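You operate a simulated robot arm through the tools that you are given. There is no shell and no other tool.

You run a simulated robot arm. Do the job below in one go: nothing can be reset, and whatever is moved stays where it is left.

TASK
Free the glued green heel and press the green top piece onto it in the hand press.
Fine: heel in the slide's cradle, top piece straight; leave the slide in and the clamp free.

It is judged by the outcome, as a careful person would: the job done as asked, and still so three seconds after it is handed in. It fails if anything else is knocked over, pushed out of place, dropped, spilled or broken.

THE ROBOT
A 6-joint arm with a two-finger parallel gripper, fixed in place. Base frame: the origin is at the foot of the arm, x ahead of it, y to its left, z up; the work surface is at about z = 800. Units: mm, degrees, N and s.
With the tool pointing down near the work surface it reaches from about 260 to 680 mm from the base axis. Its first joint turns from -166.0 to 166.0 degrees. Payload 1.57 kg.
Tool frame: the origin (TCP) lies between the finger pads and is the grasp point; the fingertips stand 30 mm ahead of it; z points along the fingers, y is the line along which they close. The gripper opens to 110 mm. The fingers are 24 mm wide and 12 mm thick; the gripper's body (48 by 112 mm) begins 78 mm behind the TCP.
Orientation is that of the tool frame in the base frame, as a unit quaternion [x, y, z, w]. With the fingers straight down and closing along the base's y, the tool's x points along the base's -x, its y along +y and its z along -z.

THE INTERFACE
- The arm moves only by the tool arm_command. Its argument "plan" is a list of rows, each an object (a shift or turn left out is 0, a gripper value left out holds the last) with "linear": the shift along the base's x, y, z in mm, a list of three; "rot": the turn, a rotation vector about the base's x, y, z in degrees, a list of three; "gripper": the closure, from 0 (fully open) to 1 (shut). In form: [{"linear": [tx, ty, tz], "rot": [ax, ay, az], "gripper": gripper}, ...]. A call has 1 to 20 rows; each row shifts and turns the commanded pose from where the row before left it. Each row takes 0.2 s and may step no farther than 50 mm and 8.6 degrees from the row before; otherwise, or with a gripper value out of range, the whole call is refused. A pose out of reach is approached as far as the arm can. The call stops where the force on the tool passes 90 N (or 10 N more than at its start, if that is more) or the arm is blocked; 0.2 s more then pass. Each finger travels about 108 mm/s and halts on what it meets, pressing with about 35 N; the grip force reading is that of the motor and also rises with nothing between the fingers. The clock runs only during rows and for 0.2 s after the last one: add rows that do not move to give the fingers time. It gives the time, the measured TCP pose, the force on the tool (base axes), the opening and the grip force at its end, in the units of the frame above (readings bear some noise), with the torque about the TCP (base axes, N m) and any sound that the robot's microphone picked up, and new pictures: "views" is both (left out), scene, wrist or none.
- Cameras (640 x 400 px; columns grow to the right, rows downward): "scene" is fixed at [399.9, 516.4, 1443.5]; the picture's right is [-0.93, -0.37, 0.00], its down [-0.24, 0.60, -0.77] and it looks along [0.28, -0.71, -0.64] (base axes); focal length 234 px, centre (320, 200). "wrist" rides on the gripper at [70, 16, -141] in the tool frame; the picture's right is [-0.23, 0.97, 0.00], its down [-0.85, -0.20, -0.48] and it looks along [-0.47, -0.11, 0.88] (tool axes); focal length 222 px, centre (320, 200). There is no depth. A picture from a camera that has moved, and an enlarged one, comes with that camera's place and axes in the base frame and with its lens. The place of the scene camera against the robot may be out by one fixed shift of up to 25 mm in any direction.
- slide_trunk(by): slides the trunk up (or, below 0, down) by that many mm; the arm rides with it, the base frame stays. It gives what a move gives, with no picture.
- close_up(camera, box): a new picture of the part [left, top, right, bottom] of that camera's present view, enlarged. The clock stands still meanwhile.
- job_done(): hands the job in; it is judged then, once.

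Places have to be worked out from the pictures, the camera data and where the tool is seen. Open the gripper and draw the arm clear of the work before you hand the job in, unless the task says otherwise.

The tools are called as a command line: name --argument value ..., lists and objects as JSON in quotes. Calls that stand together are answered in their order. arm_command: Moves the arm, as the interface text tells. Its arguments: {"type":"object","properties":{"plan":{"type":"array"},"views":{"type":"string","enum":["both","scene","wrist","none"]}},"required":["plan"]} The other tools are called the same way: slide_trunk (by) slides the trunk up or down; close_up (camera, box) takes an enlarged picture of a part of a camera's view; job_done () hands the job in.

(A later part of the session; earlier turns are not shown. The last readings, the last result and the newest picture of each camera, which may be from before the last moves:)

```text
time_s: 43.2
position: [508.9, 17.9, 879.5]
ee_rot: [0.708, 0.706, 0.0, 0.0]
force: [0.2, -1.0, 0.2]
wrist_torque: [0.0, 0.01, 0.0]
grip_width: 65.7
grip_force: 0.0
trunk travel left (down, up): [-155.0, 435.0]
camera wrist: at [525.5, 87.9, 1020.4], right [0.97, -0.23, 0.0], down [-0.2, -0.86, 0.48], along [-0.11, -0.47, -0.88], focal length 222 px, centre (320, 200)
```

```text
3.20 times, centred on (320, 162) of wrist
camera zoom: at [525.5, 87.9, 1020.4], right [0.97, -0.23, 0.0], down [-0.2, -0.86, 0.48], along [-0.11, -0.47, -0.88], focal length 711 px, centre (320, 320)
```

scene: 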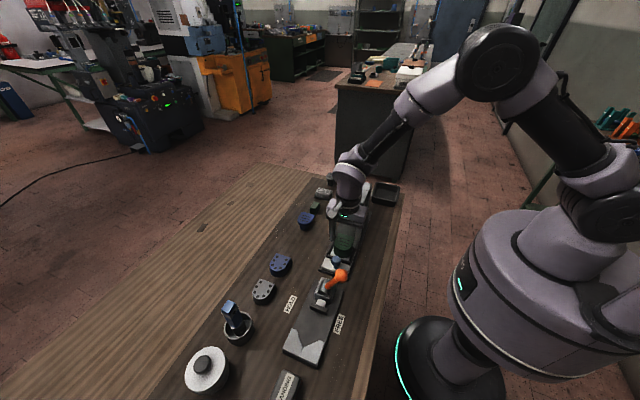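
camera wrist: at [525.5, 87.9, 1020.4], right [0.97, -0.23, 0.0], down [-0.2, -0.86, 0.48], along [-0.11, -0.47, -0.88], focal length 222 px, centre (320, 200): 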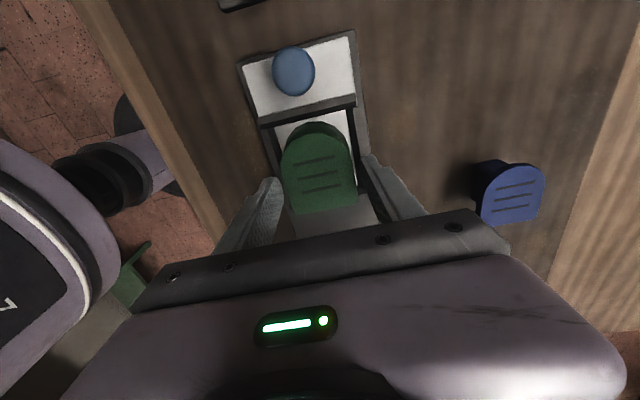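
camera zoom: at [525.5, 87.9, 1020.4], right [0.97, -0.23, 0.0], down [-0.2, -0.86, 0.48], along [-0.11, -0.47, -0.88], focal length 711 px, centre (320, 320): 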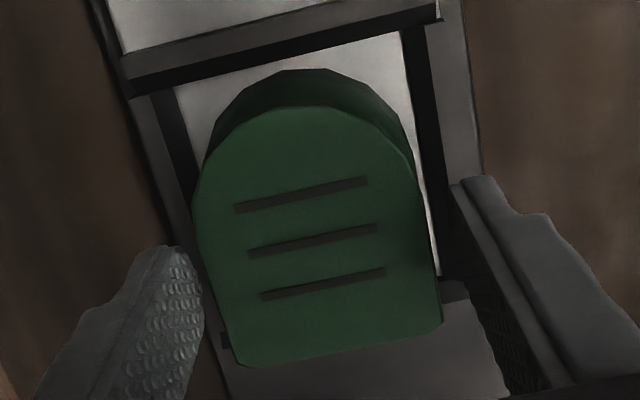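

The piece stays square on the heel after release. I open fully, rise, and look at the press and the slide path.

arm_command --plan '[{"linear": [0, 0, 4], "gripper": 0.35}, {"linear": [0, 0, 20], "gripper": 0.3}, {"linear": [0, 0, 45]}, {"linear": [0, 0, 45]}, {"linear": [0, 30, 10]}, {"linear": [0, 40, 0]}, {"linear": [0, 0, 0]}]'

close_up --camera "wrist" --box '[220, 40, 400, 240]'

close_up --camera "scene" --box '[320, 150, 400, 270]'

```text
time_s: 44.8
position: [509.3, 90.1, 1003.6]
ee_rot: [0.707, 0.707, -0.001, 0.0]
force: [0.0, -0.3, -0.5]
wrist_torque: [0.0, -0.05, 0.03]
grip_width: 77.2
grip_force: 0.0
trunk travel left (down, up): [-155.0, 435.0]
camera wrist: at [526.7, 159.9, 1144.5], right [0.97, -0.23, 0.0], down [-0.2, -0.85, 0.48], along [-0.11, -0.47, -0.88], focal length 222 px, centre (320, 200)
```

scene: 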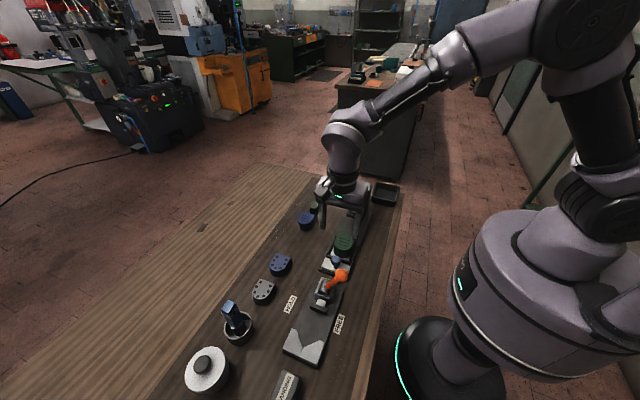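
wrist: 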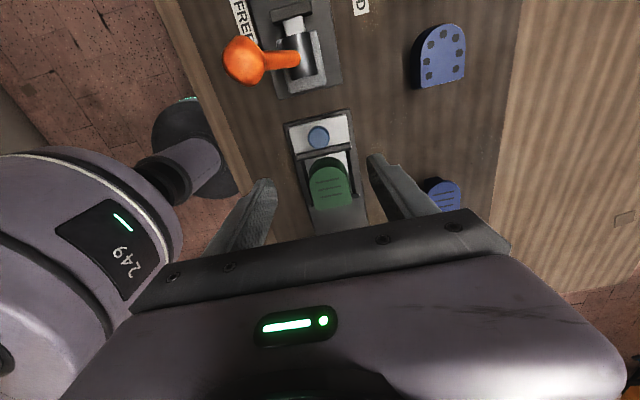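

```text
2.00 times, centred on (310, 140) of wrist
camera zoom: at [526.7, 159.9, 1144.5], right [0.97, -0.23, 0.0], down [-0.2, -0.85, 0.48], along [-0.11, -0.47, -0.88], focal length 444 px, centre (340, 320)
```

zoom: 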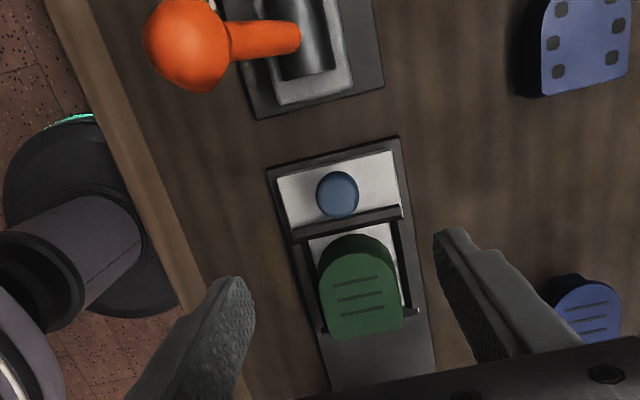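

```text
3.33 times, centred on (360, 210) of scene
camera zoom: at [399.9, 516.4, 1443.5], right [-0.93, -0.37, 0.0], down [-0.24, 0.6, -0.77], along [0.28, -0.71, -0.64], focal length 782 px, centre (187, 167)
```

zoom: 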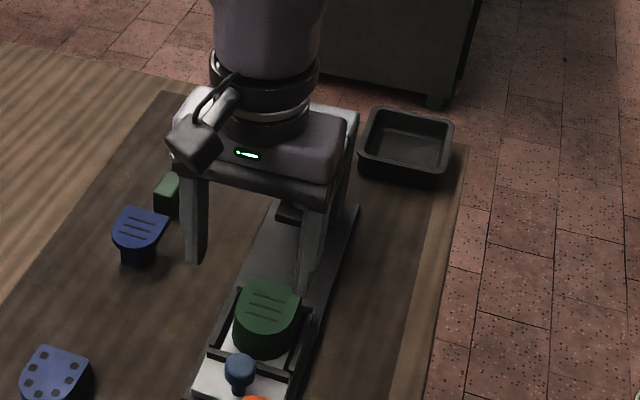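

The stack looks right: piece apex and heel apex coincide within ~1 mm. Next I'll grip the slide's blue knob at about (511, 96, 840): fingers either side in x, tips above the slide plate.

arm_command --plan '[{"linear": [1.5, 6, -30], "gripper": 0.3}, {"linear": [0, 0, -45]}, {"linear": [0, 0, -40]}, {"linear": [0, 0, -20]}, {"linear": [0, 0, -8]}, {"linear": [0, 0, 0]}]'

close_up --camera "wrist" --box '[220, 80, 420, 240]'

close_up --camera "scene" --box '[310, 210, 380, 290]'

```text
time_s: 46.2
position: [511.2, 96.3, 861.4]
ee_rot: [0.707, 0.707, 0.0, 0.0]
force: [0.2, 0.1, -0.7]
wrist_torque: [0.02, -0.02, -0.01]
grip_width: 76.9
grip_force: 0.0
trunk travel left (down, up): [-155.0, 435.0]
camera wrist: at [526.7, 166.1, 1001.5], right [0.97, -0.23, 0.0], down [-0.2, -0.86, 0.48], along [-0.11, -0.47, -0.88], focal length 222 px, centre (320, 200)
```

scene: 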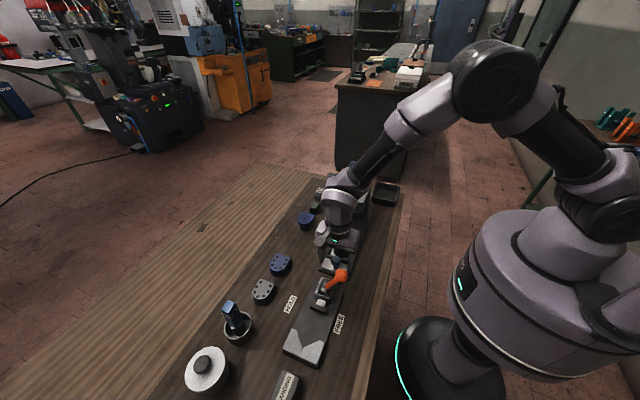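
wrist: 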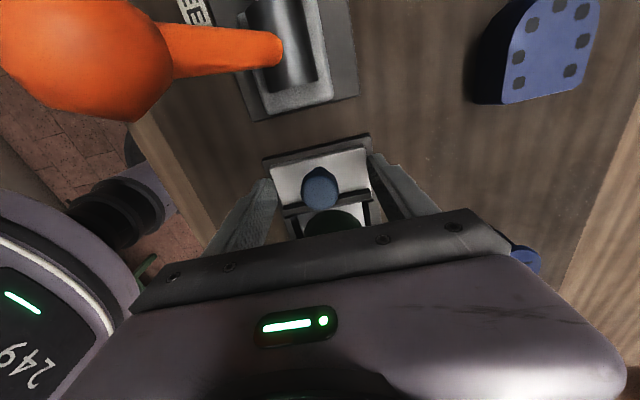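

```text
2.50 times, centred on (320, 160) of wrist
camera zoom: at [526.7, 166.1, 1001.5], right [0.97, -0.23, 0.0], down [-0.2, -0.86, 0.48], along [-0.11, -0.47, -0.88], focal length 555 px, centre (320, 300)
```

zoom: 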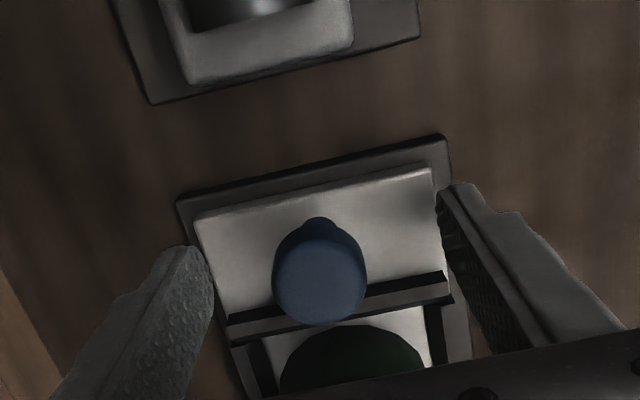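

```text
5.00 times, centred on (345, 250) of scene
camera zoom: at [399.9, 516.4, 1443.5], right [-0.93, -0.37, 0.0], down [-0.24, 0.6, -0.77], along [0.28, -0.71, -0.64], focal length 1172 px, centre (195, -50)
```

zoom: 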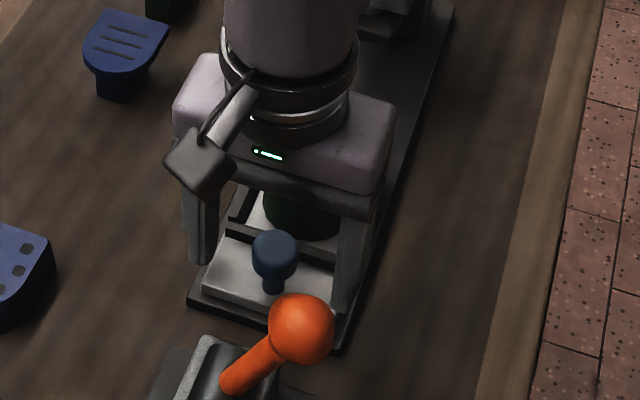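

The knob is centred between the fingers and its cap is level with the pads. I close on it.

arm_command --plan '[{"linear": [-0.8, -1, -3], "gripper": 0.45}, {"linear": [0, 0, 0], "gripper": 0.65}, {"linear": [0, 0, 0], "gripper": 0.9}, {"linear": [0, 0, 0], "gripper": 0.9}]'

close_up --camera "wrist" --box '[220, 80, 420, 240]'

close_up --camera "scene" --box '[320, 160, 400, 280]'

```text
time_s: 47.2
position: [509.8, 94.1, 858.6]
ee_rot: [0.708, 0.706, 0.0, 0.0]
force: [1.0, 0.3, 0.3]
wrist_torque: [-0.09, -0.04, -0.01]
grip_width: 27.5
grip_force: 37.8
trunk travel left (down, up): [-155.0, 435.0]
camera wrist: at [526.1, 164.7, 999.2], right [0.97, -0.23, 0.0], down [-0.2, -0.86, 0.48], along [-0.11, -0.47, -0.88], focal length 222 px, centre (320, 200)
```

scene: 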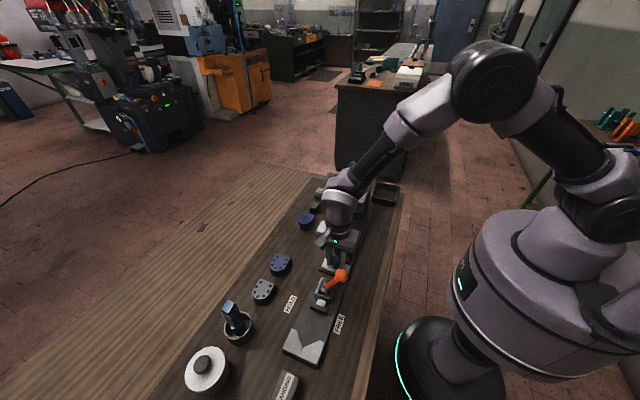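
wrist: 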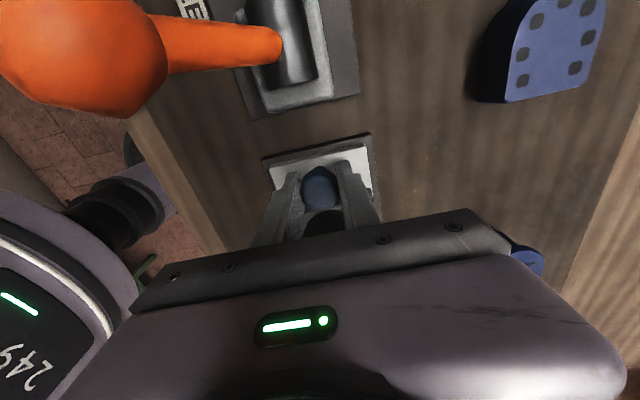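

```text
2.50 times, centred on (320, 160) of wrist
camera zoom: at [526.1, 164.7, 999.2], right [0.97, -0.23, 0.0], down [-0.2, -0.86, 0.48], along [-0.11, -0.47, -0.88], focal length 555 px, centre (320, 300)
```

zoom: 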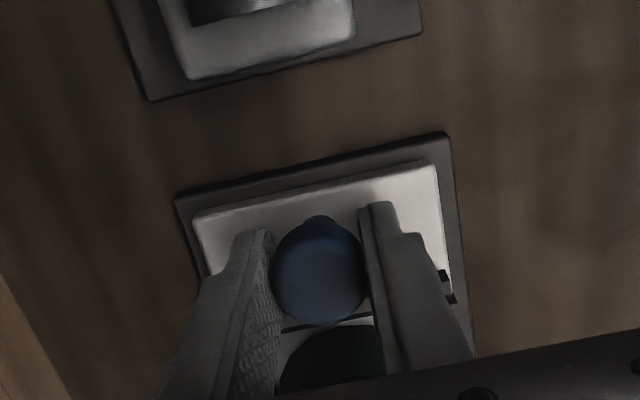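

```text
3.33 times, centred on (360, 220) of scene
camera zoom: at [399.9, 516.4, 1443.5], right [-0.93, -0.37, 0.0], down [-0.24, 0.6, -0.77], along [0.28, -0.71, -0.64], focal length 782 px, centre (187, 133)
```

zoom: 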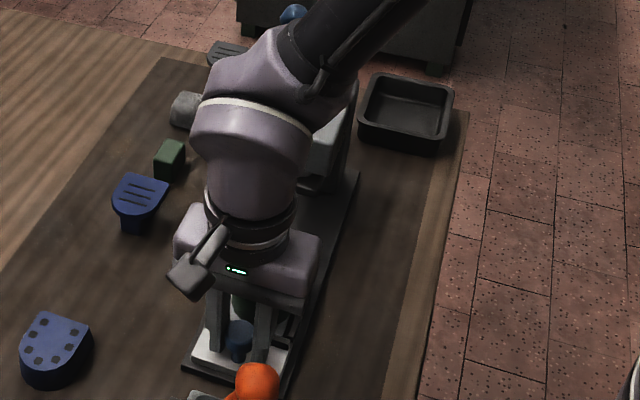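

The knob is held (27.5 mm). By my estimate the ram sits near y ≈ −122, so the slide must travel ~145 mm toward −y. I push it gently for 110 mm first.

arm_command --plan '[{"linear": [0, -4, 0]}, {"linear": [0, -7, 0]}, {"linear": [0, -9, 0]}, {"linear": [0, -9, 0]}, {"linear": [0, -9, 0]}, {"linear": [0, -9, 0]}, {"linear": [0, -9, 0]}, {"linear": [0, -9, 0]}, {"linear": [0, -9, 0]}, {"linear": [0, -9, 0]}, {"linear": [0, -9, 0]}, {"linear": [0, -9, 0]}, {"linear": [0, -6, 0]}, {"linear": [0, -3, 0]}, {"linear": [0, 0, 0]}]'

close_up --camera "scene" --box '[320, 140, 400, 260]'

close_up --camera "wrist" --box '[220, 80, 420, 240]'

```text
time_s: 50.4
position: [509.8, -16.4, 859.2]
ee_rot: [0.708, 0.706, 0.0, 0.0]
force: [5.5, -0.3, 16.4]
wrist_torque: [-0.08, -0.09, 0.0]
grip_width: 27.3
grip_force: 37.7
trunk travel left (down, up): [-155.0, 435.0]
camera wrist: at [526.0, 53.7, 998.9], right [0.97, -0.23, 0.0], down [-0.2, -0.85, 0.48], along [-0.11, -0.47, -0.88], focal length 222 px, centre (320, 200)
```

scene: 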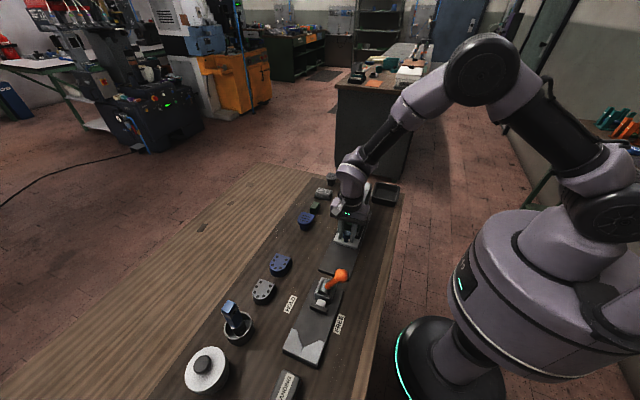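
wrist: 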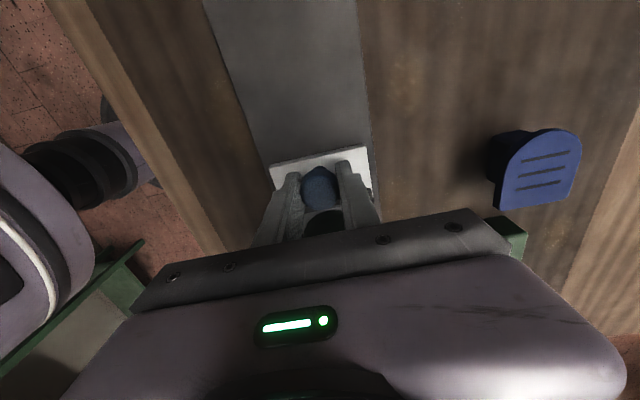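

```text
3.33 times, centred on (360, 200) of scene
camera zoom: at [399.9, 516.4, 1443.5], right [-0.93, -0.37, 0.0], down [-0.24, 0.6, -0.77], along [0.28, -0.71, -0.64], focal length 782 px, centre (187, 200)
```

zoom: 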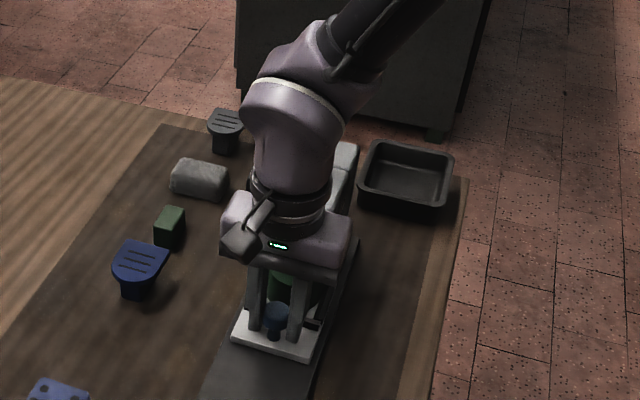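

```text
2.50 times, centred on (320, 160) of wrist
camera zoom: at [526.0, 53.7, 998.9], right [0.97, -0.23, 0.0], down [-0.2, -0.85, 0.48], along [-0.11, -0.47, -0.88], focal length 555 px, centre (320, 300)
```

zoom: 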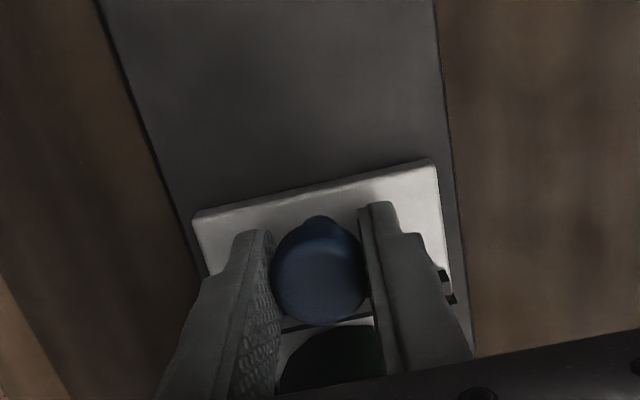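

The slide went in 110 mm freely. I continue in smaller steps toward its end stop.

arm_command --plan '[{"linear": [0, -4, 0]}, {"linear": [0, -5, 0]}, {"linear": [0, -5, 0]}, {"linear": [0, -4, 0]}, {"linear": [0, -2, 0]}, {"linear": [0, 0, 0]}]'

close_up --camera "scene" --box '[320, 160, 400, 250]'

```text
time_s: 51.8
position: [510.1, -35.7, 857.8]
ee_rot: [0.708, 0.706, 0.0, 0.0]
force: [5.9, 15.7, 21.9]
wrist_torque: [0.29, -0.1, -0.02]
grip_width: 27.3
grip_force: 37.8
trunk travel left (down, up): [-155.0, 435.0]
camera wrist: at [525.9, 34.8, 998.6], right [0.97, -0.23, 0.0], down [-0.2, -0.85, 0.48], along [-0.11, -0.47, -0.88], focal length 222 px, centre (320, 200)
```

scene: 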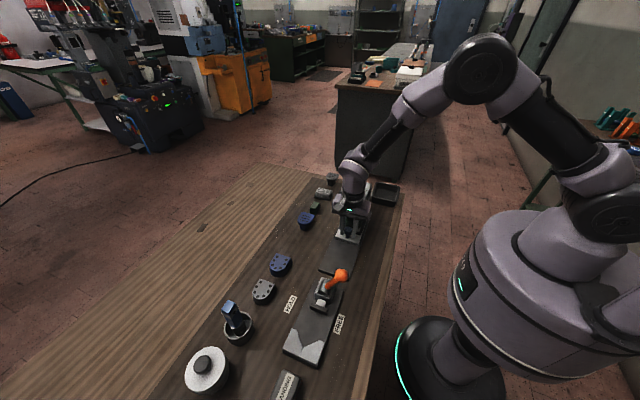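
wrist: 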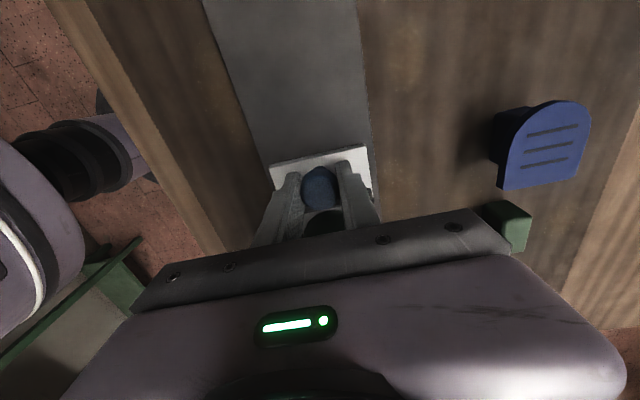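

```text
4.44 times, centred on (360, 205) of scene
camera zoom: at [399.9, 516.4, 1443.5], right [-0.93, -0.37, 0.0], down [-0.24, 0.6, -0.77], along [0.28, -0.71, -0.64], focal length 1042 px, centre (142, 178)
```

zoom: 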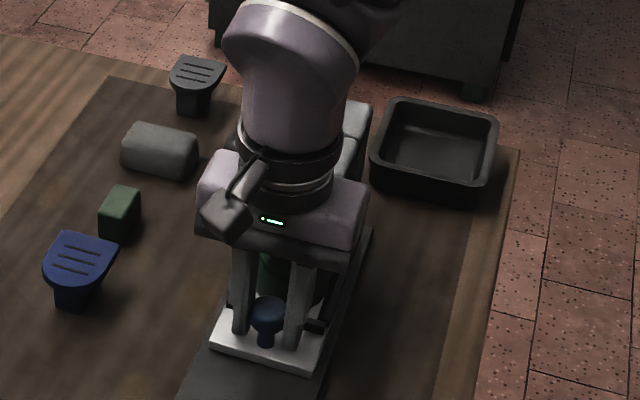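

A 16 N resistance appears at y ≈ −36. I push 2 mm more to see whether it is a hard stop.

arm_command --plan '[{"linear": [0, -1, 0]}, {"linear": [0, -1, 0]}, {"linear": [0, 0, 0]}]' --views "none"

```text
time_s: 52.6
position: [510.5, -37.2, 857.3]
ee_rot: [0.708, 0.706, -0.002, 0.0]
force: [5.9, 24.4, 7.7]
wrist_torque: [0.35, -0.1, 0.0]
grip_width: 27.1
grip_force: 38.1
trunk travel left (down, up): [-155.0, 435.0]
```

The force climbs (24 N), so before pushing on I release the knob, back away and look at where the stack stands under the ram.

arm_command --plan '[{"linear": [0, 1, 0]}, {"linear": [0, 0, 0], "gripper": 0.6}, {"linear": [0, 0, 0], "gripper": 0.4}, {"linear": [0, 5, 40], "gripper": 0.3}, {"linear": [0, 40, 20]}, {"linear": [0, 45, 20]}, {"linear": [0, 45, 20]}, {"linear": [0, 45, 20]}, {"linear": [0, 45, 20]}, {"linear": [0, 0, 0]}]'

close_up --camera "scene" --box '[320, 160, 400, 250]'

close_up --camera "scene" --box '[335, 190, 385, 240]'

```text
time_s: 54.8
position: [510.6, 187.9, 996.5]
ee_rot: [0.708, 0.707, 0.0, 0.0]
force: [-0.2, -0.2, -0.7]
wrist_torque: [-0.01, 0.0, 0.02]
grip_width: 76.8
grip_force: 0.0
trunk travel left (down, up): [-155.0, 435.0]
camera wrist: at [526.1, 257.5, 1137.4], right [0.97, -0.23, 0.0], down [-0.2, -0.85, 0.48], along [-0.11, -0.47, -0.88], focal length 222 px, centre (320, 200)
```

scene: 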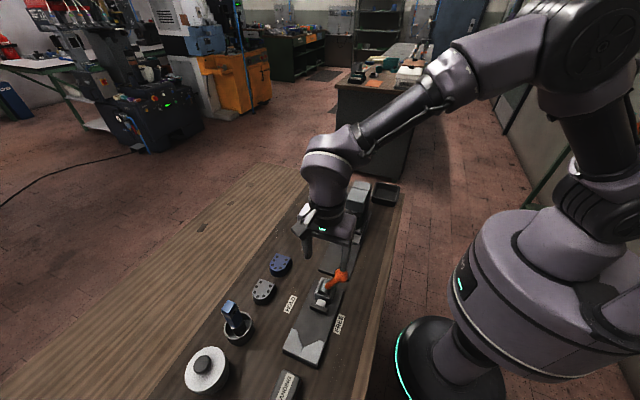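
wrist: 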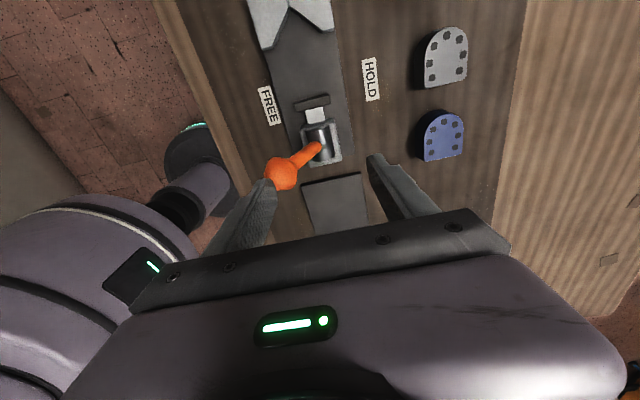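

```text
4.44 times, centred on (360, 205) of scene
camera zoom: at [399.9, 516.4, 1443.5], right [-0.93, -0.37, 0.0], down [-0.24, 0.6, -0.77], along [0.28, -0.71, -0.64], focal length 1042 px, centre (142, 178)
```

zoom: 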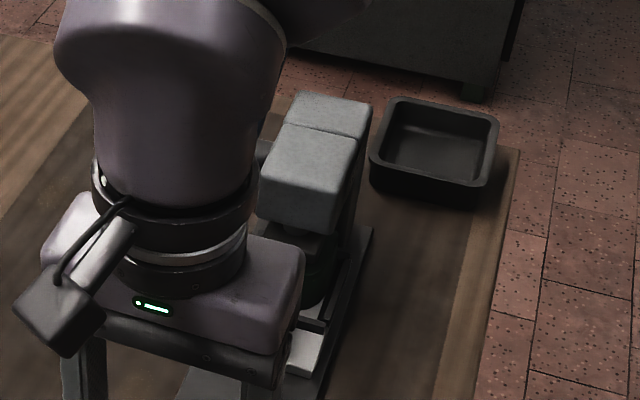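

```text
8.00 times, centred on (360, 215) of scene
camera zoom: at [399.9, 516.4, 1443.5], right [-0.93, -0.37, 0.0], down [-0.24, 0.6, -0.77], along [0.28, -0.71, -0.64], focal length 1876 px, centre (0, 80)
```

zoom: 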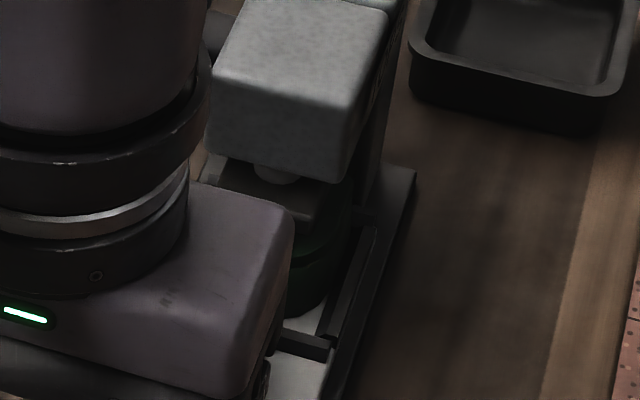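

The arm hides the press from the scene camera, so I move round to the far side (+x), from where both cameras can see the stack under the ram.

arm_command --plan '[{"linear": [30, 0, 30]}, {"linear": [40, -10, 25]}, {"linear": [35, -35, 0]}, {"linear": [30, -40, 0]}, {"linear": [5, -48, 0]}, {"linear": [0, -48, 0]}, {"linear": [0, -48, 0]}, {"linear": [0, -48, 0]}, {"linear": [0, -40, 0]}, {"linear": [0, 0, 0]}]'

close_up --camera "scene" --box '[335, 175, 385, 240]'

close_up --camera "wrist" --box '[120, 40, 320, 240]'

```text
time_s: 57.0
position: [649.7, -131.8, 1053.0]
ee_rot: [0.708, 0.706, 0.0, 0.0]
force: [-0.6, 0.1, -0.2]
wrist_torque: [0.02, 0.0, 0.01]
grip_width: 77.2
grip_force: 0.1
trunk travel left (down, up): [-155.0, 435.0]
camera wrist: at [665.9, -60.9, 1192.9], right [0.97, -0.23, 0.0], down [-0.2, -0.86, 0.48], along [-0.11, -0.47, -0.88], focal length 222 px, centre (320, 200)
```

scene: 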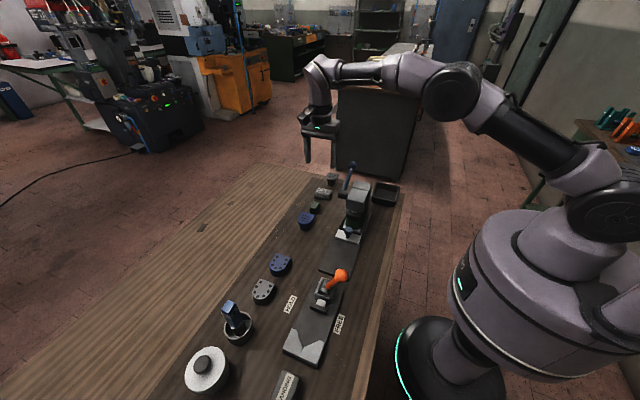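
wrist: 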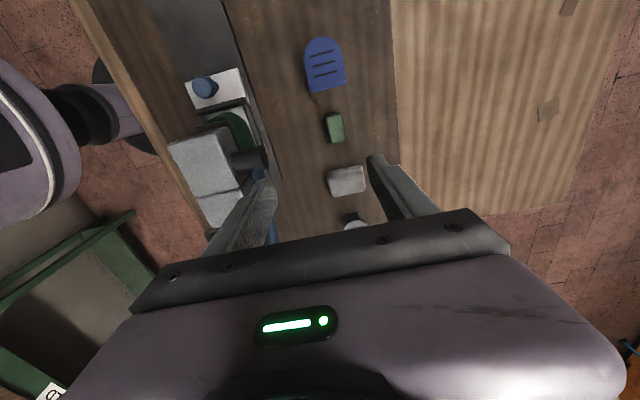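

```text
6.15 times, centred on (360, 208) of scene
camera zoom: at [399.9, 516.4, 1443.5], right [-0.93, -0.37, 0.0], down [-0.24, 0.6, -0.77], along [0.28, -0.71, -0.64], focal length 1443 px, centre (74, 154)
```

zoom: 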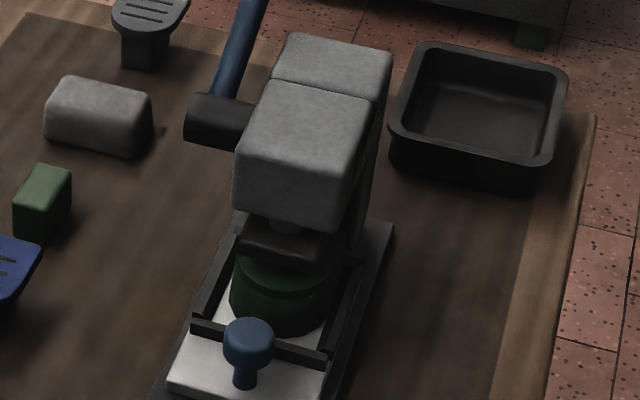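

```text
2.00 times, centred on (220, 140) of wrist
camera zoom: at [665.9, -60.9, 1192.9], right [0.97, -0.23, 0.0], down [-0.2, -0.86, 0.48], along [-0.11, -0.47, -0.88], focal length 444 px, centre (520, 320)
```

zoom: 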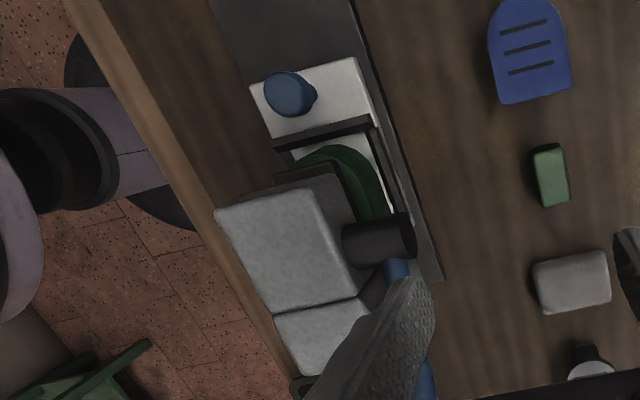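

The stack is under the platen and the slide seems at its stop (knob y ≈ −35). Now I look closely at the press lever: I move above its ball near (565, −243, 975).

arm_command --plan '[{"linear": [-5, -25, 10]}, {"linear": [-20, -30, 10]}, {"linear": [-30, -30, 0]}, {"linear": [-30, -26, 0]}, {"linear": [0, 0, 0]}]'

close_up --camera "wrist" --box '[220, 60, 420, 240]'

close_up --camera "scene" --box '[325, 150, 385, 230]'

```text
time_s: 58.2
position: [565.2, -242.6, 1071.1]
ee_rot: [0.708, 0.707, 0.001, -0.001]
force: [0.6, 0.2, -0.8]
wrist_torque: [-0.01, 0.03, 0.0]
grip_width: 76.9
grip_force: 0.1
trunk travel left (down, up): [-155.0, 435.0]
camera wrist: at [580.5, -172.3, 1211.8], right [0.97, -0.23, 0.0], down [-0.2, -0.86, 0.48], along [-0.11, -0.47, -0.88], focal length 222 px, centre (320, 200)
```

scene: 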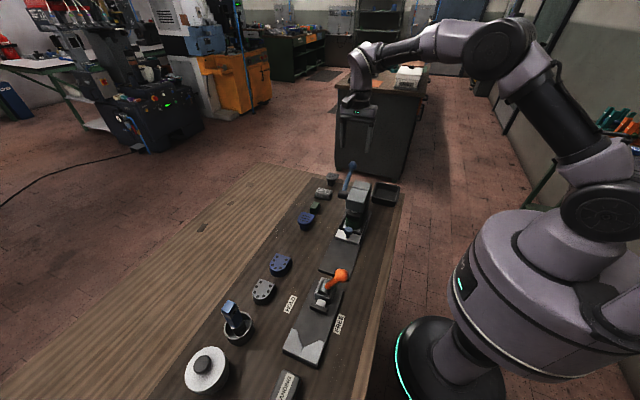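
wrist: 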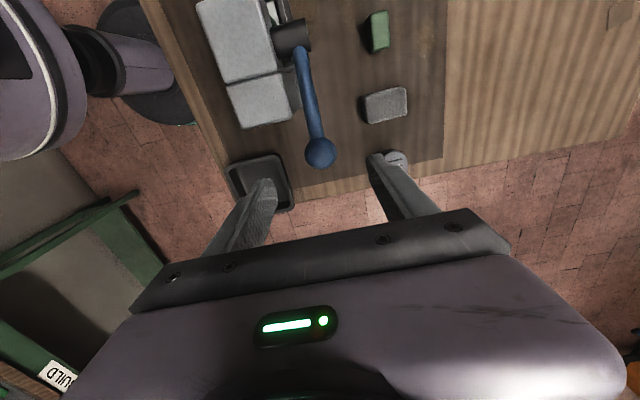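

```text
2.22 times, centred on (320, 150) of wrist
camera zoom: at [580.5, -172.3, 1211.8], right [0.97, -0.23, 0.0], down [-0.2, -0.86, 0.48], along [-0.11, -0.47, -0.88], focal length 494 px, centre (320, 311)
```

zoom: 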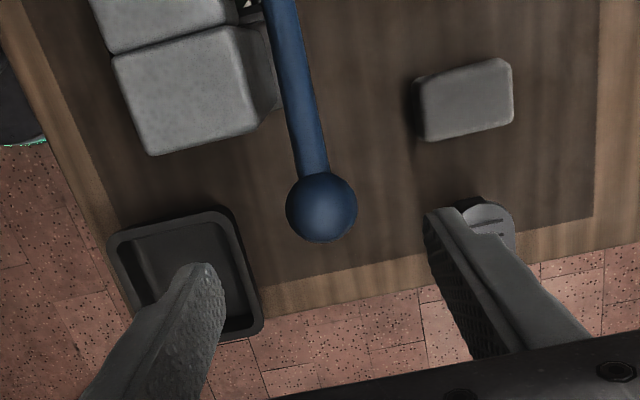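

```text
5.00 times, centred on (355, 190) of scene
camera zoom: at [399.9, 516.4, 1443.5], right [-0.93, -0.37, 0.0], down [-0.24, 0.6, -0.77], along [0.28, -0.71, -0.64], focal length 1172 px, centre (145, 250)
```

zoom: 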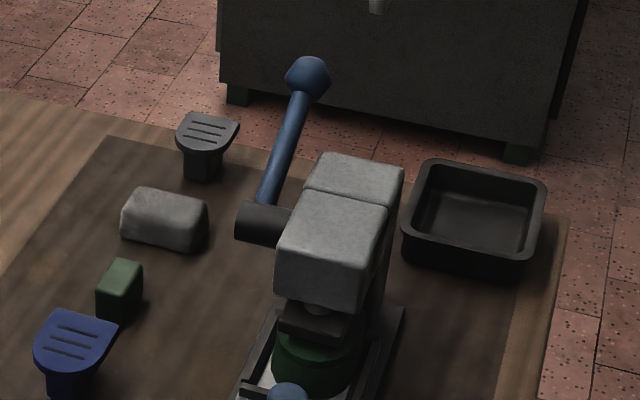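

The lever ball is at ≈ (564.5, −240, 980), the pivot at ≈ (y −127, z 920), radius ≈ 128 mm. I go down and grip the ball with the fingers on its ±x sides, so it can turn in the grip as the lever swings.

arm_command --plan '[{"linear": [0, 2, -40], "gripper": 0.3}, {"linear": [0, 0, -35]}, {"linear": [0, 0, -16]}, {"linear": [0, 0, 0], "gripper": 0.6}, {"linear": [0, 0, 0], "gripper": 0.9}, {"linear": [0, 0, 0], "gripper": 0.9}]'

close_up --camera "wrist" --box '[220, 60, 420, 240]'

close_up --camera "scene" --box '[325, 150, 385, 230]'

```text
time_s: 59.6
position: [563.7, -240.6, 980.9]
ee_rot: [0.708, 0.707, 0.0, 0.0]
force: [-4.1, -0.3, -3.2]
wrist_torque: [-0.39, 0.01, 0.04]
grip_width: 32.9
grip_force: 41.0
trunk travel left (down, up): [-155.0, 435.0]
camera wrist: at [581.2, -169.3, 1121.7], right [0.97, -0.23, 0.0], down [-0.2, -0.86, 0.48], along [-0.11, -0.47, -0.88], focal length 222 px, centre (320, 200)
```

scene: 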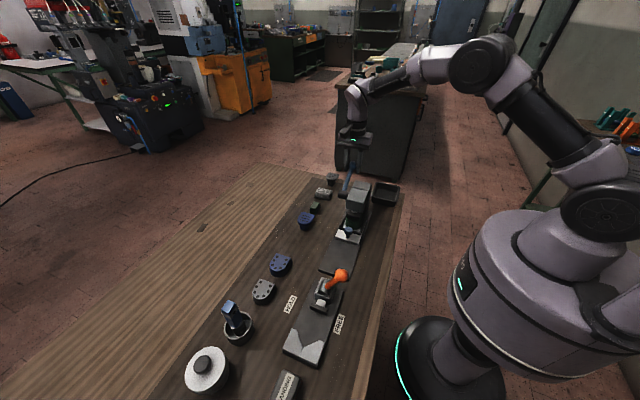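
wrist: 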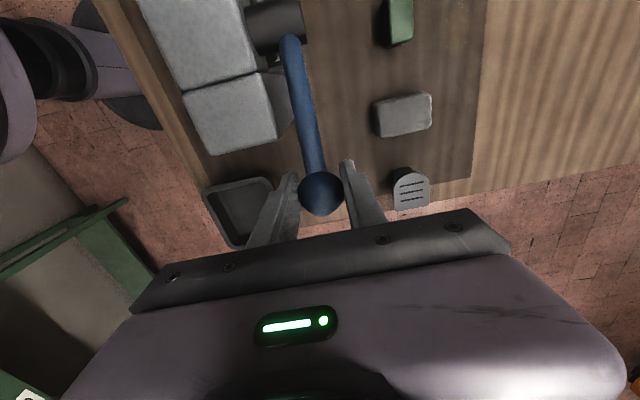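

```text
2.22 times, centred on (320, 150) of wrist
camera zoom: at [581.2, -169.3, 1121.7], right [0.97, -0.23, 0.0], down [-0.2, -0.86, 0.48], along [-0.11, -0.47, -0.88], focal length 494 px, centre (320, 311)
```

zoom: 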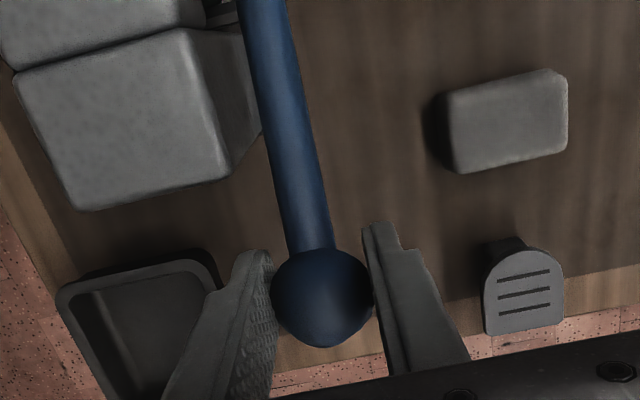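

```text
5.00 times, centred on (355, 190) of scene
camera zoom: at [399.9, 516.4, 1443.5], right [-0.93, -0.37, 0.0], down [-0.24, 0.6, -0.77], along [0.28, -0.71, -0.64], focal length 1172 px, centre (145, 250)
```

zoom: 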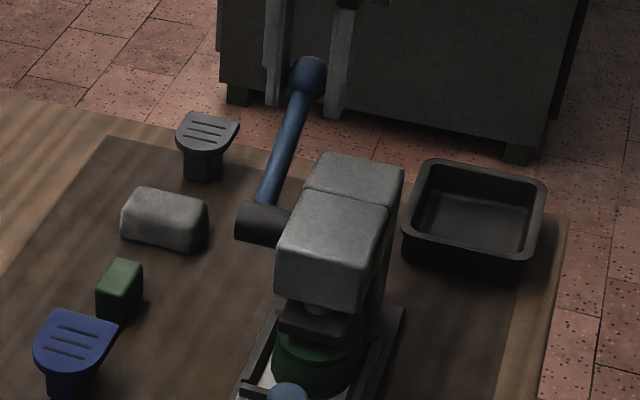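

The ball is held (32.9 mm). I try a small move along the arc, up-and-forward, and read the force to learn which way the lever works.

arm_command --plan '[{"linear": [0, 1.4, 2.6]}, {"linear": [0, 1.4, 2.6]}, {"linear": [0, 0, 0]}]' --views "none"

```text
time_s: 60.4
position: [565.7, -237.4, 984.6]
ee_rot: [0.708, 0.706, 0.0, -0.003]
force: [-12.2, -12.4, -29.0]
wrist_torque: [0.08, 0.03, -0.04]
grip_width: 33.0
grip_force: 41.4
trunk travel left (down, up): [-155.0, 435.0]
```

It resists (31 N after ~5 mm), so this looks like the stop side. I go back and try the opposite way, downward.

arm_command --plan '[{"linear": [0, -1.4, -2.6]}, {"linear": [0, -1.4, -2.6]}, {"linear": [0, -1.2, -2.6]}, {"linear": [0, -1.2, -2.6]}, {"linear": [0, 0, 0]}]' --views "none"

```text
time_s: 61.6
position: [565.4, -241.6, 977.3]
ee_rot: [0.708, 0.706, 0.001, 0.0]
force: [-3.7, 1.8, 10.9]
wrist_torque: [1.09, 0.02, 0.0]
grip_width: 33.0
grip_force: 41.3
trunk travel left (down, up): [-155.0, 435.0]
```

Downward it moves freely (11 N), so the lever works by pressing it down at the back. I follow the arc downward and watch the force.

arm_command --plan '[{"linear": [0, -1.8, -4]}, {"linear": [0, -1.7, -4]}, {"linear": [0, -1.6, -4]}, {"linear": [0, -1.5, -3.9]}, {"linear": [0, 0, 0]}]'

close_up --camera "scene" --box '[325, 150, 385, 230]'

```text
time_s: 62.8
position: [564.4, -246.6, 959.7]
ee_rot: [0.708, 0.706, 0.0, 0.0]
force: [-1.9, 8.0, 6.1]
wrist_torque: [0.98, -0.13, -0.07]
grip_width: 33.2
grip_force: 41.1
trunk travel left (down, up): [-155.0, 435.0]
camera wrist: at [581.0, -176.5, 1101.4], right [0.97, -0.23, 0.0], down [-0.2, -0.85, 0.48], along [-0.11, -0.47, -0.88], focal length 222 px, centre (320, 200)
```

scene: 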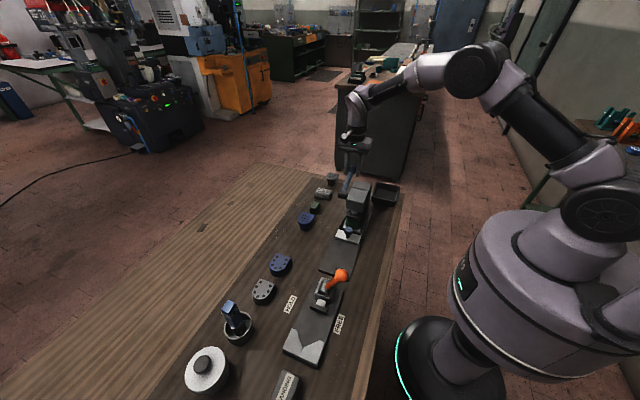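
wrist: 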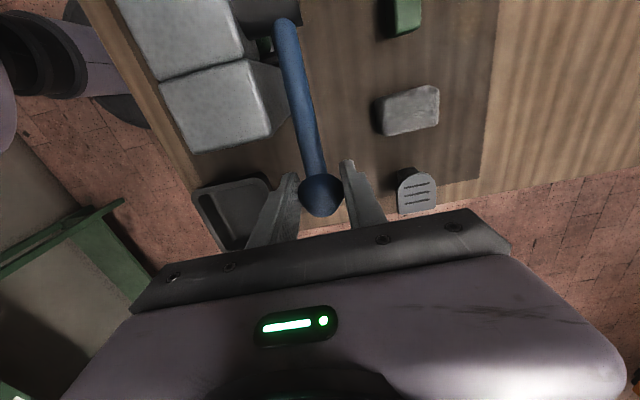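

```text
5.00 times, centred on (355, 190) of scene
camera zoom: at [399.9, 516.4, 1443.5], right [-0.93, -0.37, 0.0], down [-0.24, 0.6, -0.77], along [0.28, -0.71, -0.64], focal length 1172 px, centre (145, 250)
```

zoom: 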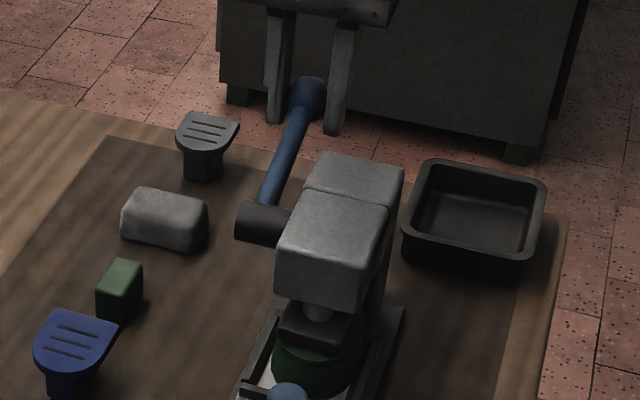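

The ram is coming down as the lever lowers. I continue along the arc, reading the force for when the platen meets the piece.

arm_command --plan '[{"linear": [0, -0.6, -4.3]}, {"linear": [0, -0.6, -4.3]}, {"linear": [0, -0.6, -4.2]}, {"linear": [0, -0.5, -4.4]}, {"linear": [0, -0.4, -4.4]}, {"linear": [0, -0.3, -4.3]}, {"linear": [0, 0, 0]}]'

close_up --camera "scene" --box '[325, 150, 385, 230]'

```text
time_s: 64.4
position: [565.1, -251.1, 936.1]
ee_rot: [0.707, 0.707, 0.001, 0.003]
force: [3.6, -2.3, 24.8]
wrist_torque: [0.58, -0.05, 0.0]
grip_width: 32.7
grip_force: 41.2
trunk travel left (down, up): [-155.0, 435.0]
camera wrist: at [580.5, -180.7, 1077.0], right [0.97, -0.23, 0.0], down [-0.2, -0.85, 0.48], along [-0.11, -0.47, -0.88], focal length 222 px, centre (320, 200)
```

scene: 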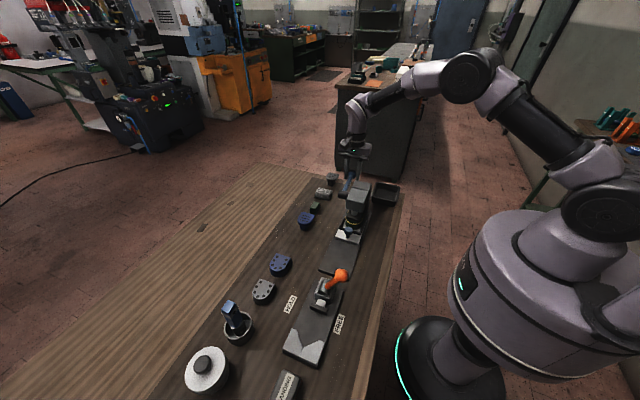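
wrist: 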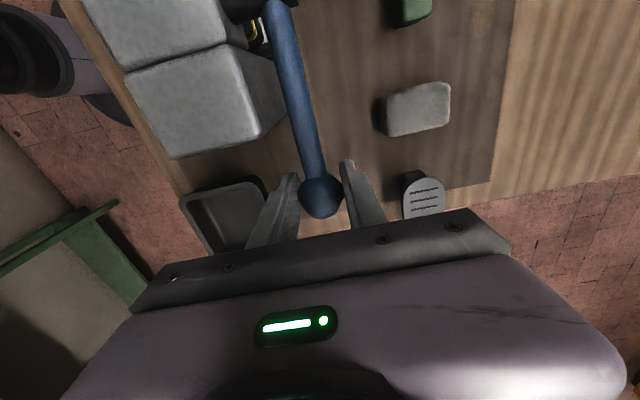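

```text
5.00 times, centred on (355, 190) of scene
camera zoom: at [399.9, 516.4, 1443.5], right [-0.93, -0.37, 0.0], down [-0.24, 0.6, -0.77], along [0.28, -0.71, -0.64], focal length 1172 px, centre (145, 250)
```

zoom: 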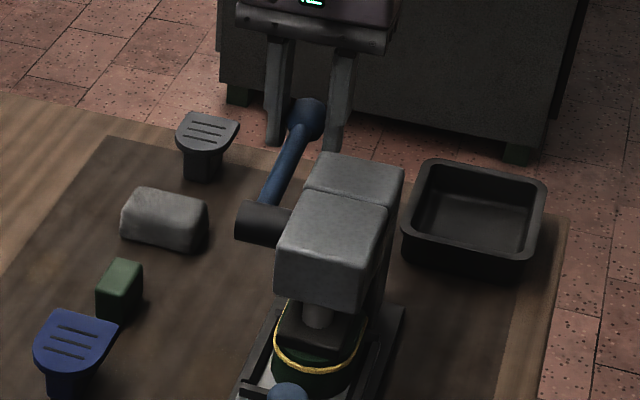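

A yellow glue bead has squeezed out all round the joint, so the platen is pressing. I look closer before pressing a bit more firmly.

close_up --camera "scene" --box '[338, 195, 372, 235]'

close_up --camera "wrist" --box '[200, 0, 320, 80]'

```text
10.00 times, centred on (355, 215) of scene
camera zoom: at [399.9, 516.4, 1443.5], right [-0.93, -0.37, 0.0], down [-0.24, 0.6, -0.77], along [0.28, -0.71, -0.64], focal length 2345 px, centre (-30, 50)
```

zoom: 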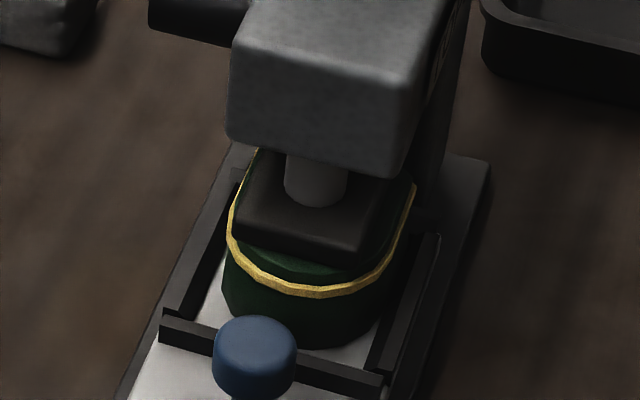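

```text
5.00 times, centred on (260, 40) of wrist
camera zoom: at [580.5, -180.7, 1077.0], right [0.97, -0.23, 0.0], down [-0.2, -0.85, 0.48], along [-0.11, -0.47, -0.88], focal length 1111 px, centre (620, 1000)
```

zoom: 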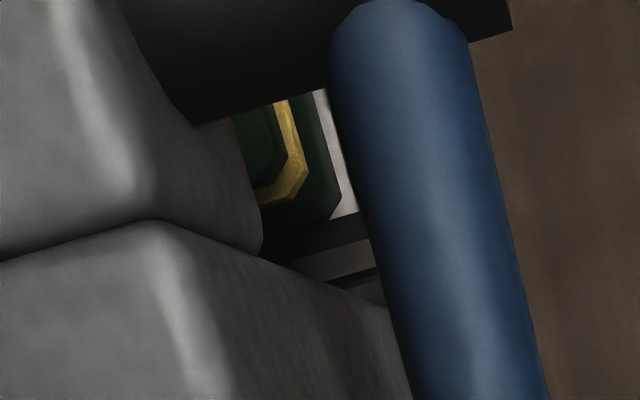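

The bead is even around the whole joint. I press a little more firmly and hold for about a second.

arm_command --plan '[{"linear": [0, -0.1, -1.5]}, {"linear": [0, 0, -1.5]}, {"linear": [0, 0, 0]}, {"linear": [0, 0, 0]}, {"linear": [0, 0, 0]}, {"linear": [0, 0, 0]}, {"linear": [0, 0, 0]}]' --views "none"

```text
time_s: 66.0
position: [565.1, -250.6, 931.9]
ee_rot: [0.708, 0.706, 0.0, 0.001]
force: [13.4, -6.3, 31.0]
wrist_torque: [-0.23, -0.13, 0.05]
grip_width: 33.0
grip_force: 40.8
trunk travel left (down, up): [-155.0, 435.0]
```

Force rose only to 31 N while the lever still moved, so I press on a few mm to feel the firm stop.

arm_command --plan '[{"linear": [0, 0, -1.5]}, {"linear": [0, 0, -1.5]}, {"linear": [0, 0, 0]}, {"linear": [0, 0, 0]}, {"linear": [0, 0, 0]}]'

close_up --camera "scene" --box '[338, 195, 372, 235]'

```text
time_s: 67.2
position: [565.2, -250.4, 929.7]
ee_rot: [0.708, 0.707, 0.001, 0.001]
force: [17.9, -4.4, 35.7]
wrist_torque: [-0.22, -0.1, 0.04]
grip_width: 33.2
grip_force: 41.2
trunk travel left (down, up): [-155.0, 435.0]
camera wrist: at [580.7, -180.3, 1070.6], right [0.97, -0.23, 0.0], down [-0.2, -0.85, 0.48], along [-0.11, -0.47, -0.88], focal length 222 px, centre (320, 200)
```

scene: 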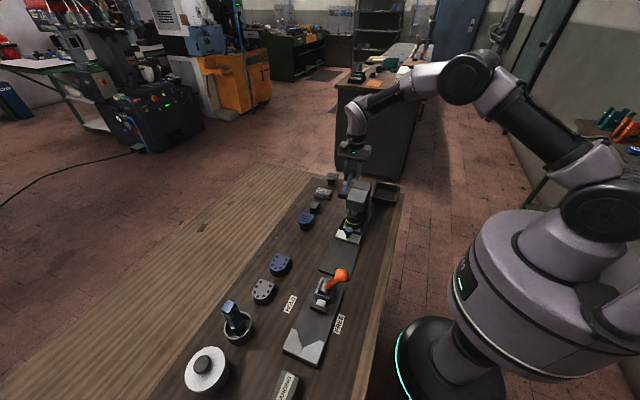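
wrist: 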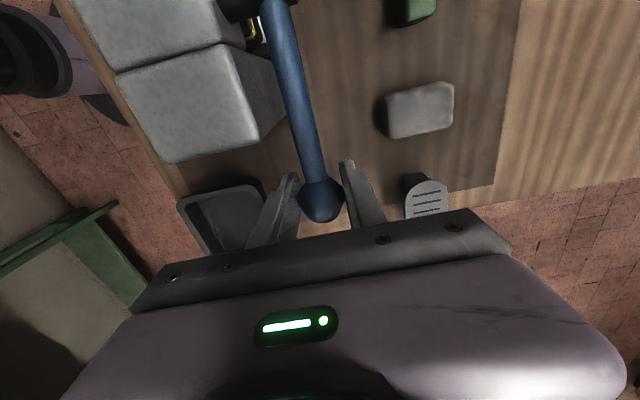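

```text
10.00 times, centred on (355, 215) of scene
camera zoom: at [399.9, 516.4, 1443.5], right [-0.93, -0.37, 0.0], down [-0.24, 0.6, -0.77], along [0.28, -0.71, -0.64], focal length 2345 px, centre (-30, 50)
```

zoom: 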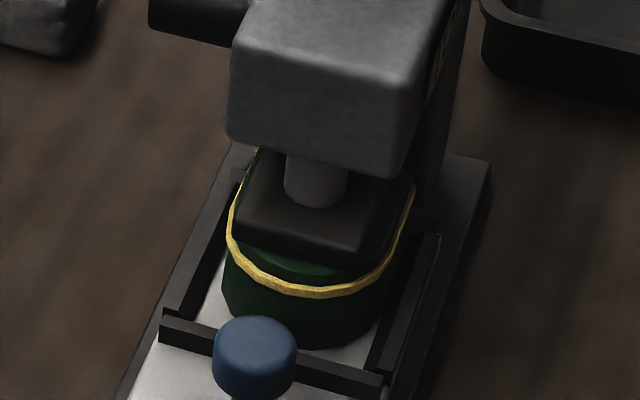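

The ram hasn't moved since (the ball just slips in my grip at ~36 N), so the piece is pressed home, with an even bead. I guide the lever back up along its arc.

arm_command --plan '[{"linear": [0, 0.4, 4.4]}, {"linear": [0, 0.4, 4.4]}, {"linear": [0, 0.5, 4.4]}, {"linear": [0, 0.6, 4.3]}, {"linear": [0, 0.7, 4.2]}, {"linear": [0, 0.8, 4.2]}, {"linear": [0, 1.0, 4.1]}, {"linear": [0, 1.2, 4.0]}, {"linear": [0, 1.3, 4.0]}, {"linear": [0, 1.4, 3.9]}, {"linear": [0, 1.3, 3.0]}, {"linear": [0, 0, 0]}]'

close_up --camera "scene" --box '[325, 150, 385, 230]'

```text
time_s: 69.8
position: [564.7, -241.5, 973.0]
ee_rot: [0.708, 0.706, 0.0, 0.0]
force: [-8.5, 0.0, -9.4]
wrist_torque: [-1.09, 0.1, -0.02]
grip_width: 33.0
grip_force: 40.9
trunk travel left (down, up): [-155.0, 435.0]
camera wrist: at [581.1, -171.5, 1113.5], right [0.97, -0.23, 0.0], down [-0.2, -0.86, 0.48], along [-0.11, -0.47, -0.88], focal length 222 px, centre (320, 200)
```

scene: 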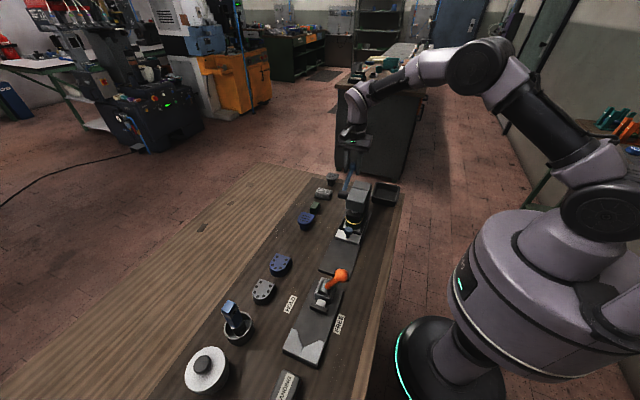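
wrist: 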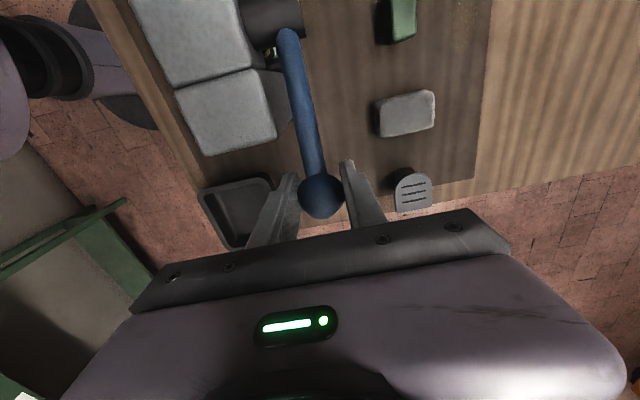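

```text
5.00 times, centred on (355, 190) of scene
camera zoom: at [399.9, 516.4, 1443.5], right [-0.93, -0.37, 0.0], down [-0.24, 0.6, -0.77], along [0.28, -0.71, -0.64], focal length 1172 px, centre (145, 250)
```

zoom: 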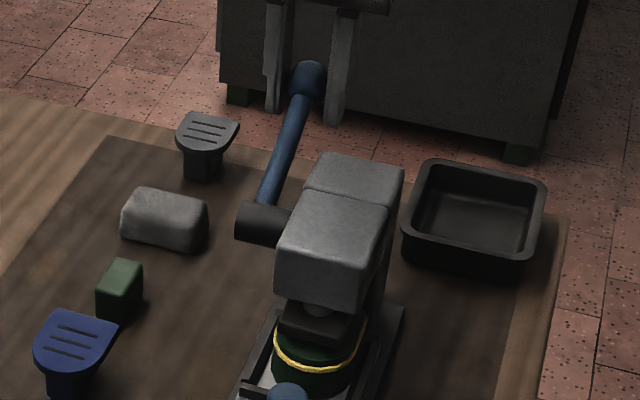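

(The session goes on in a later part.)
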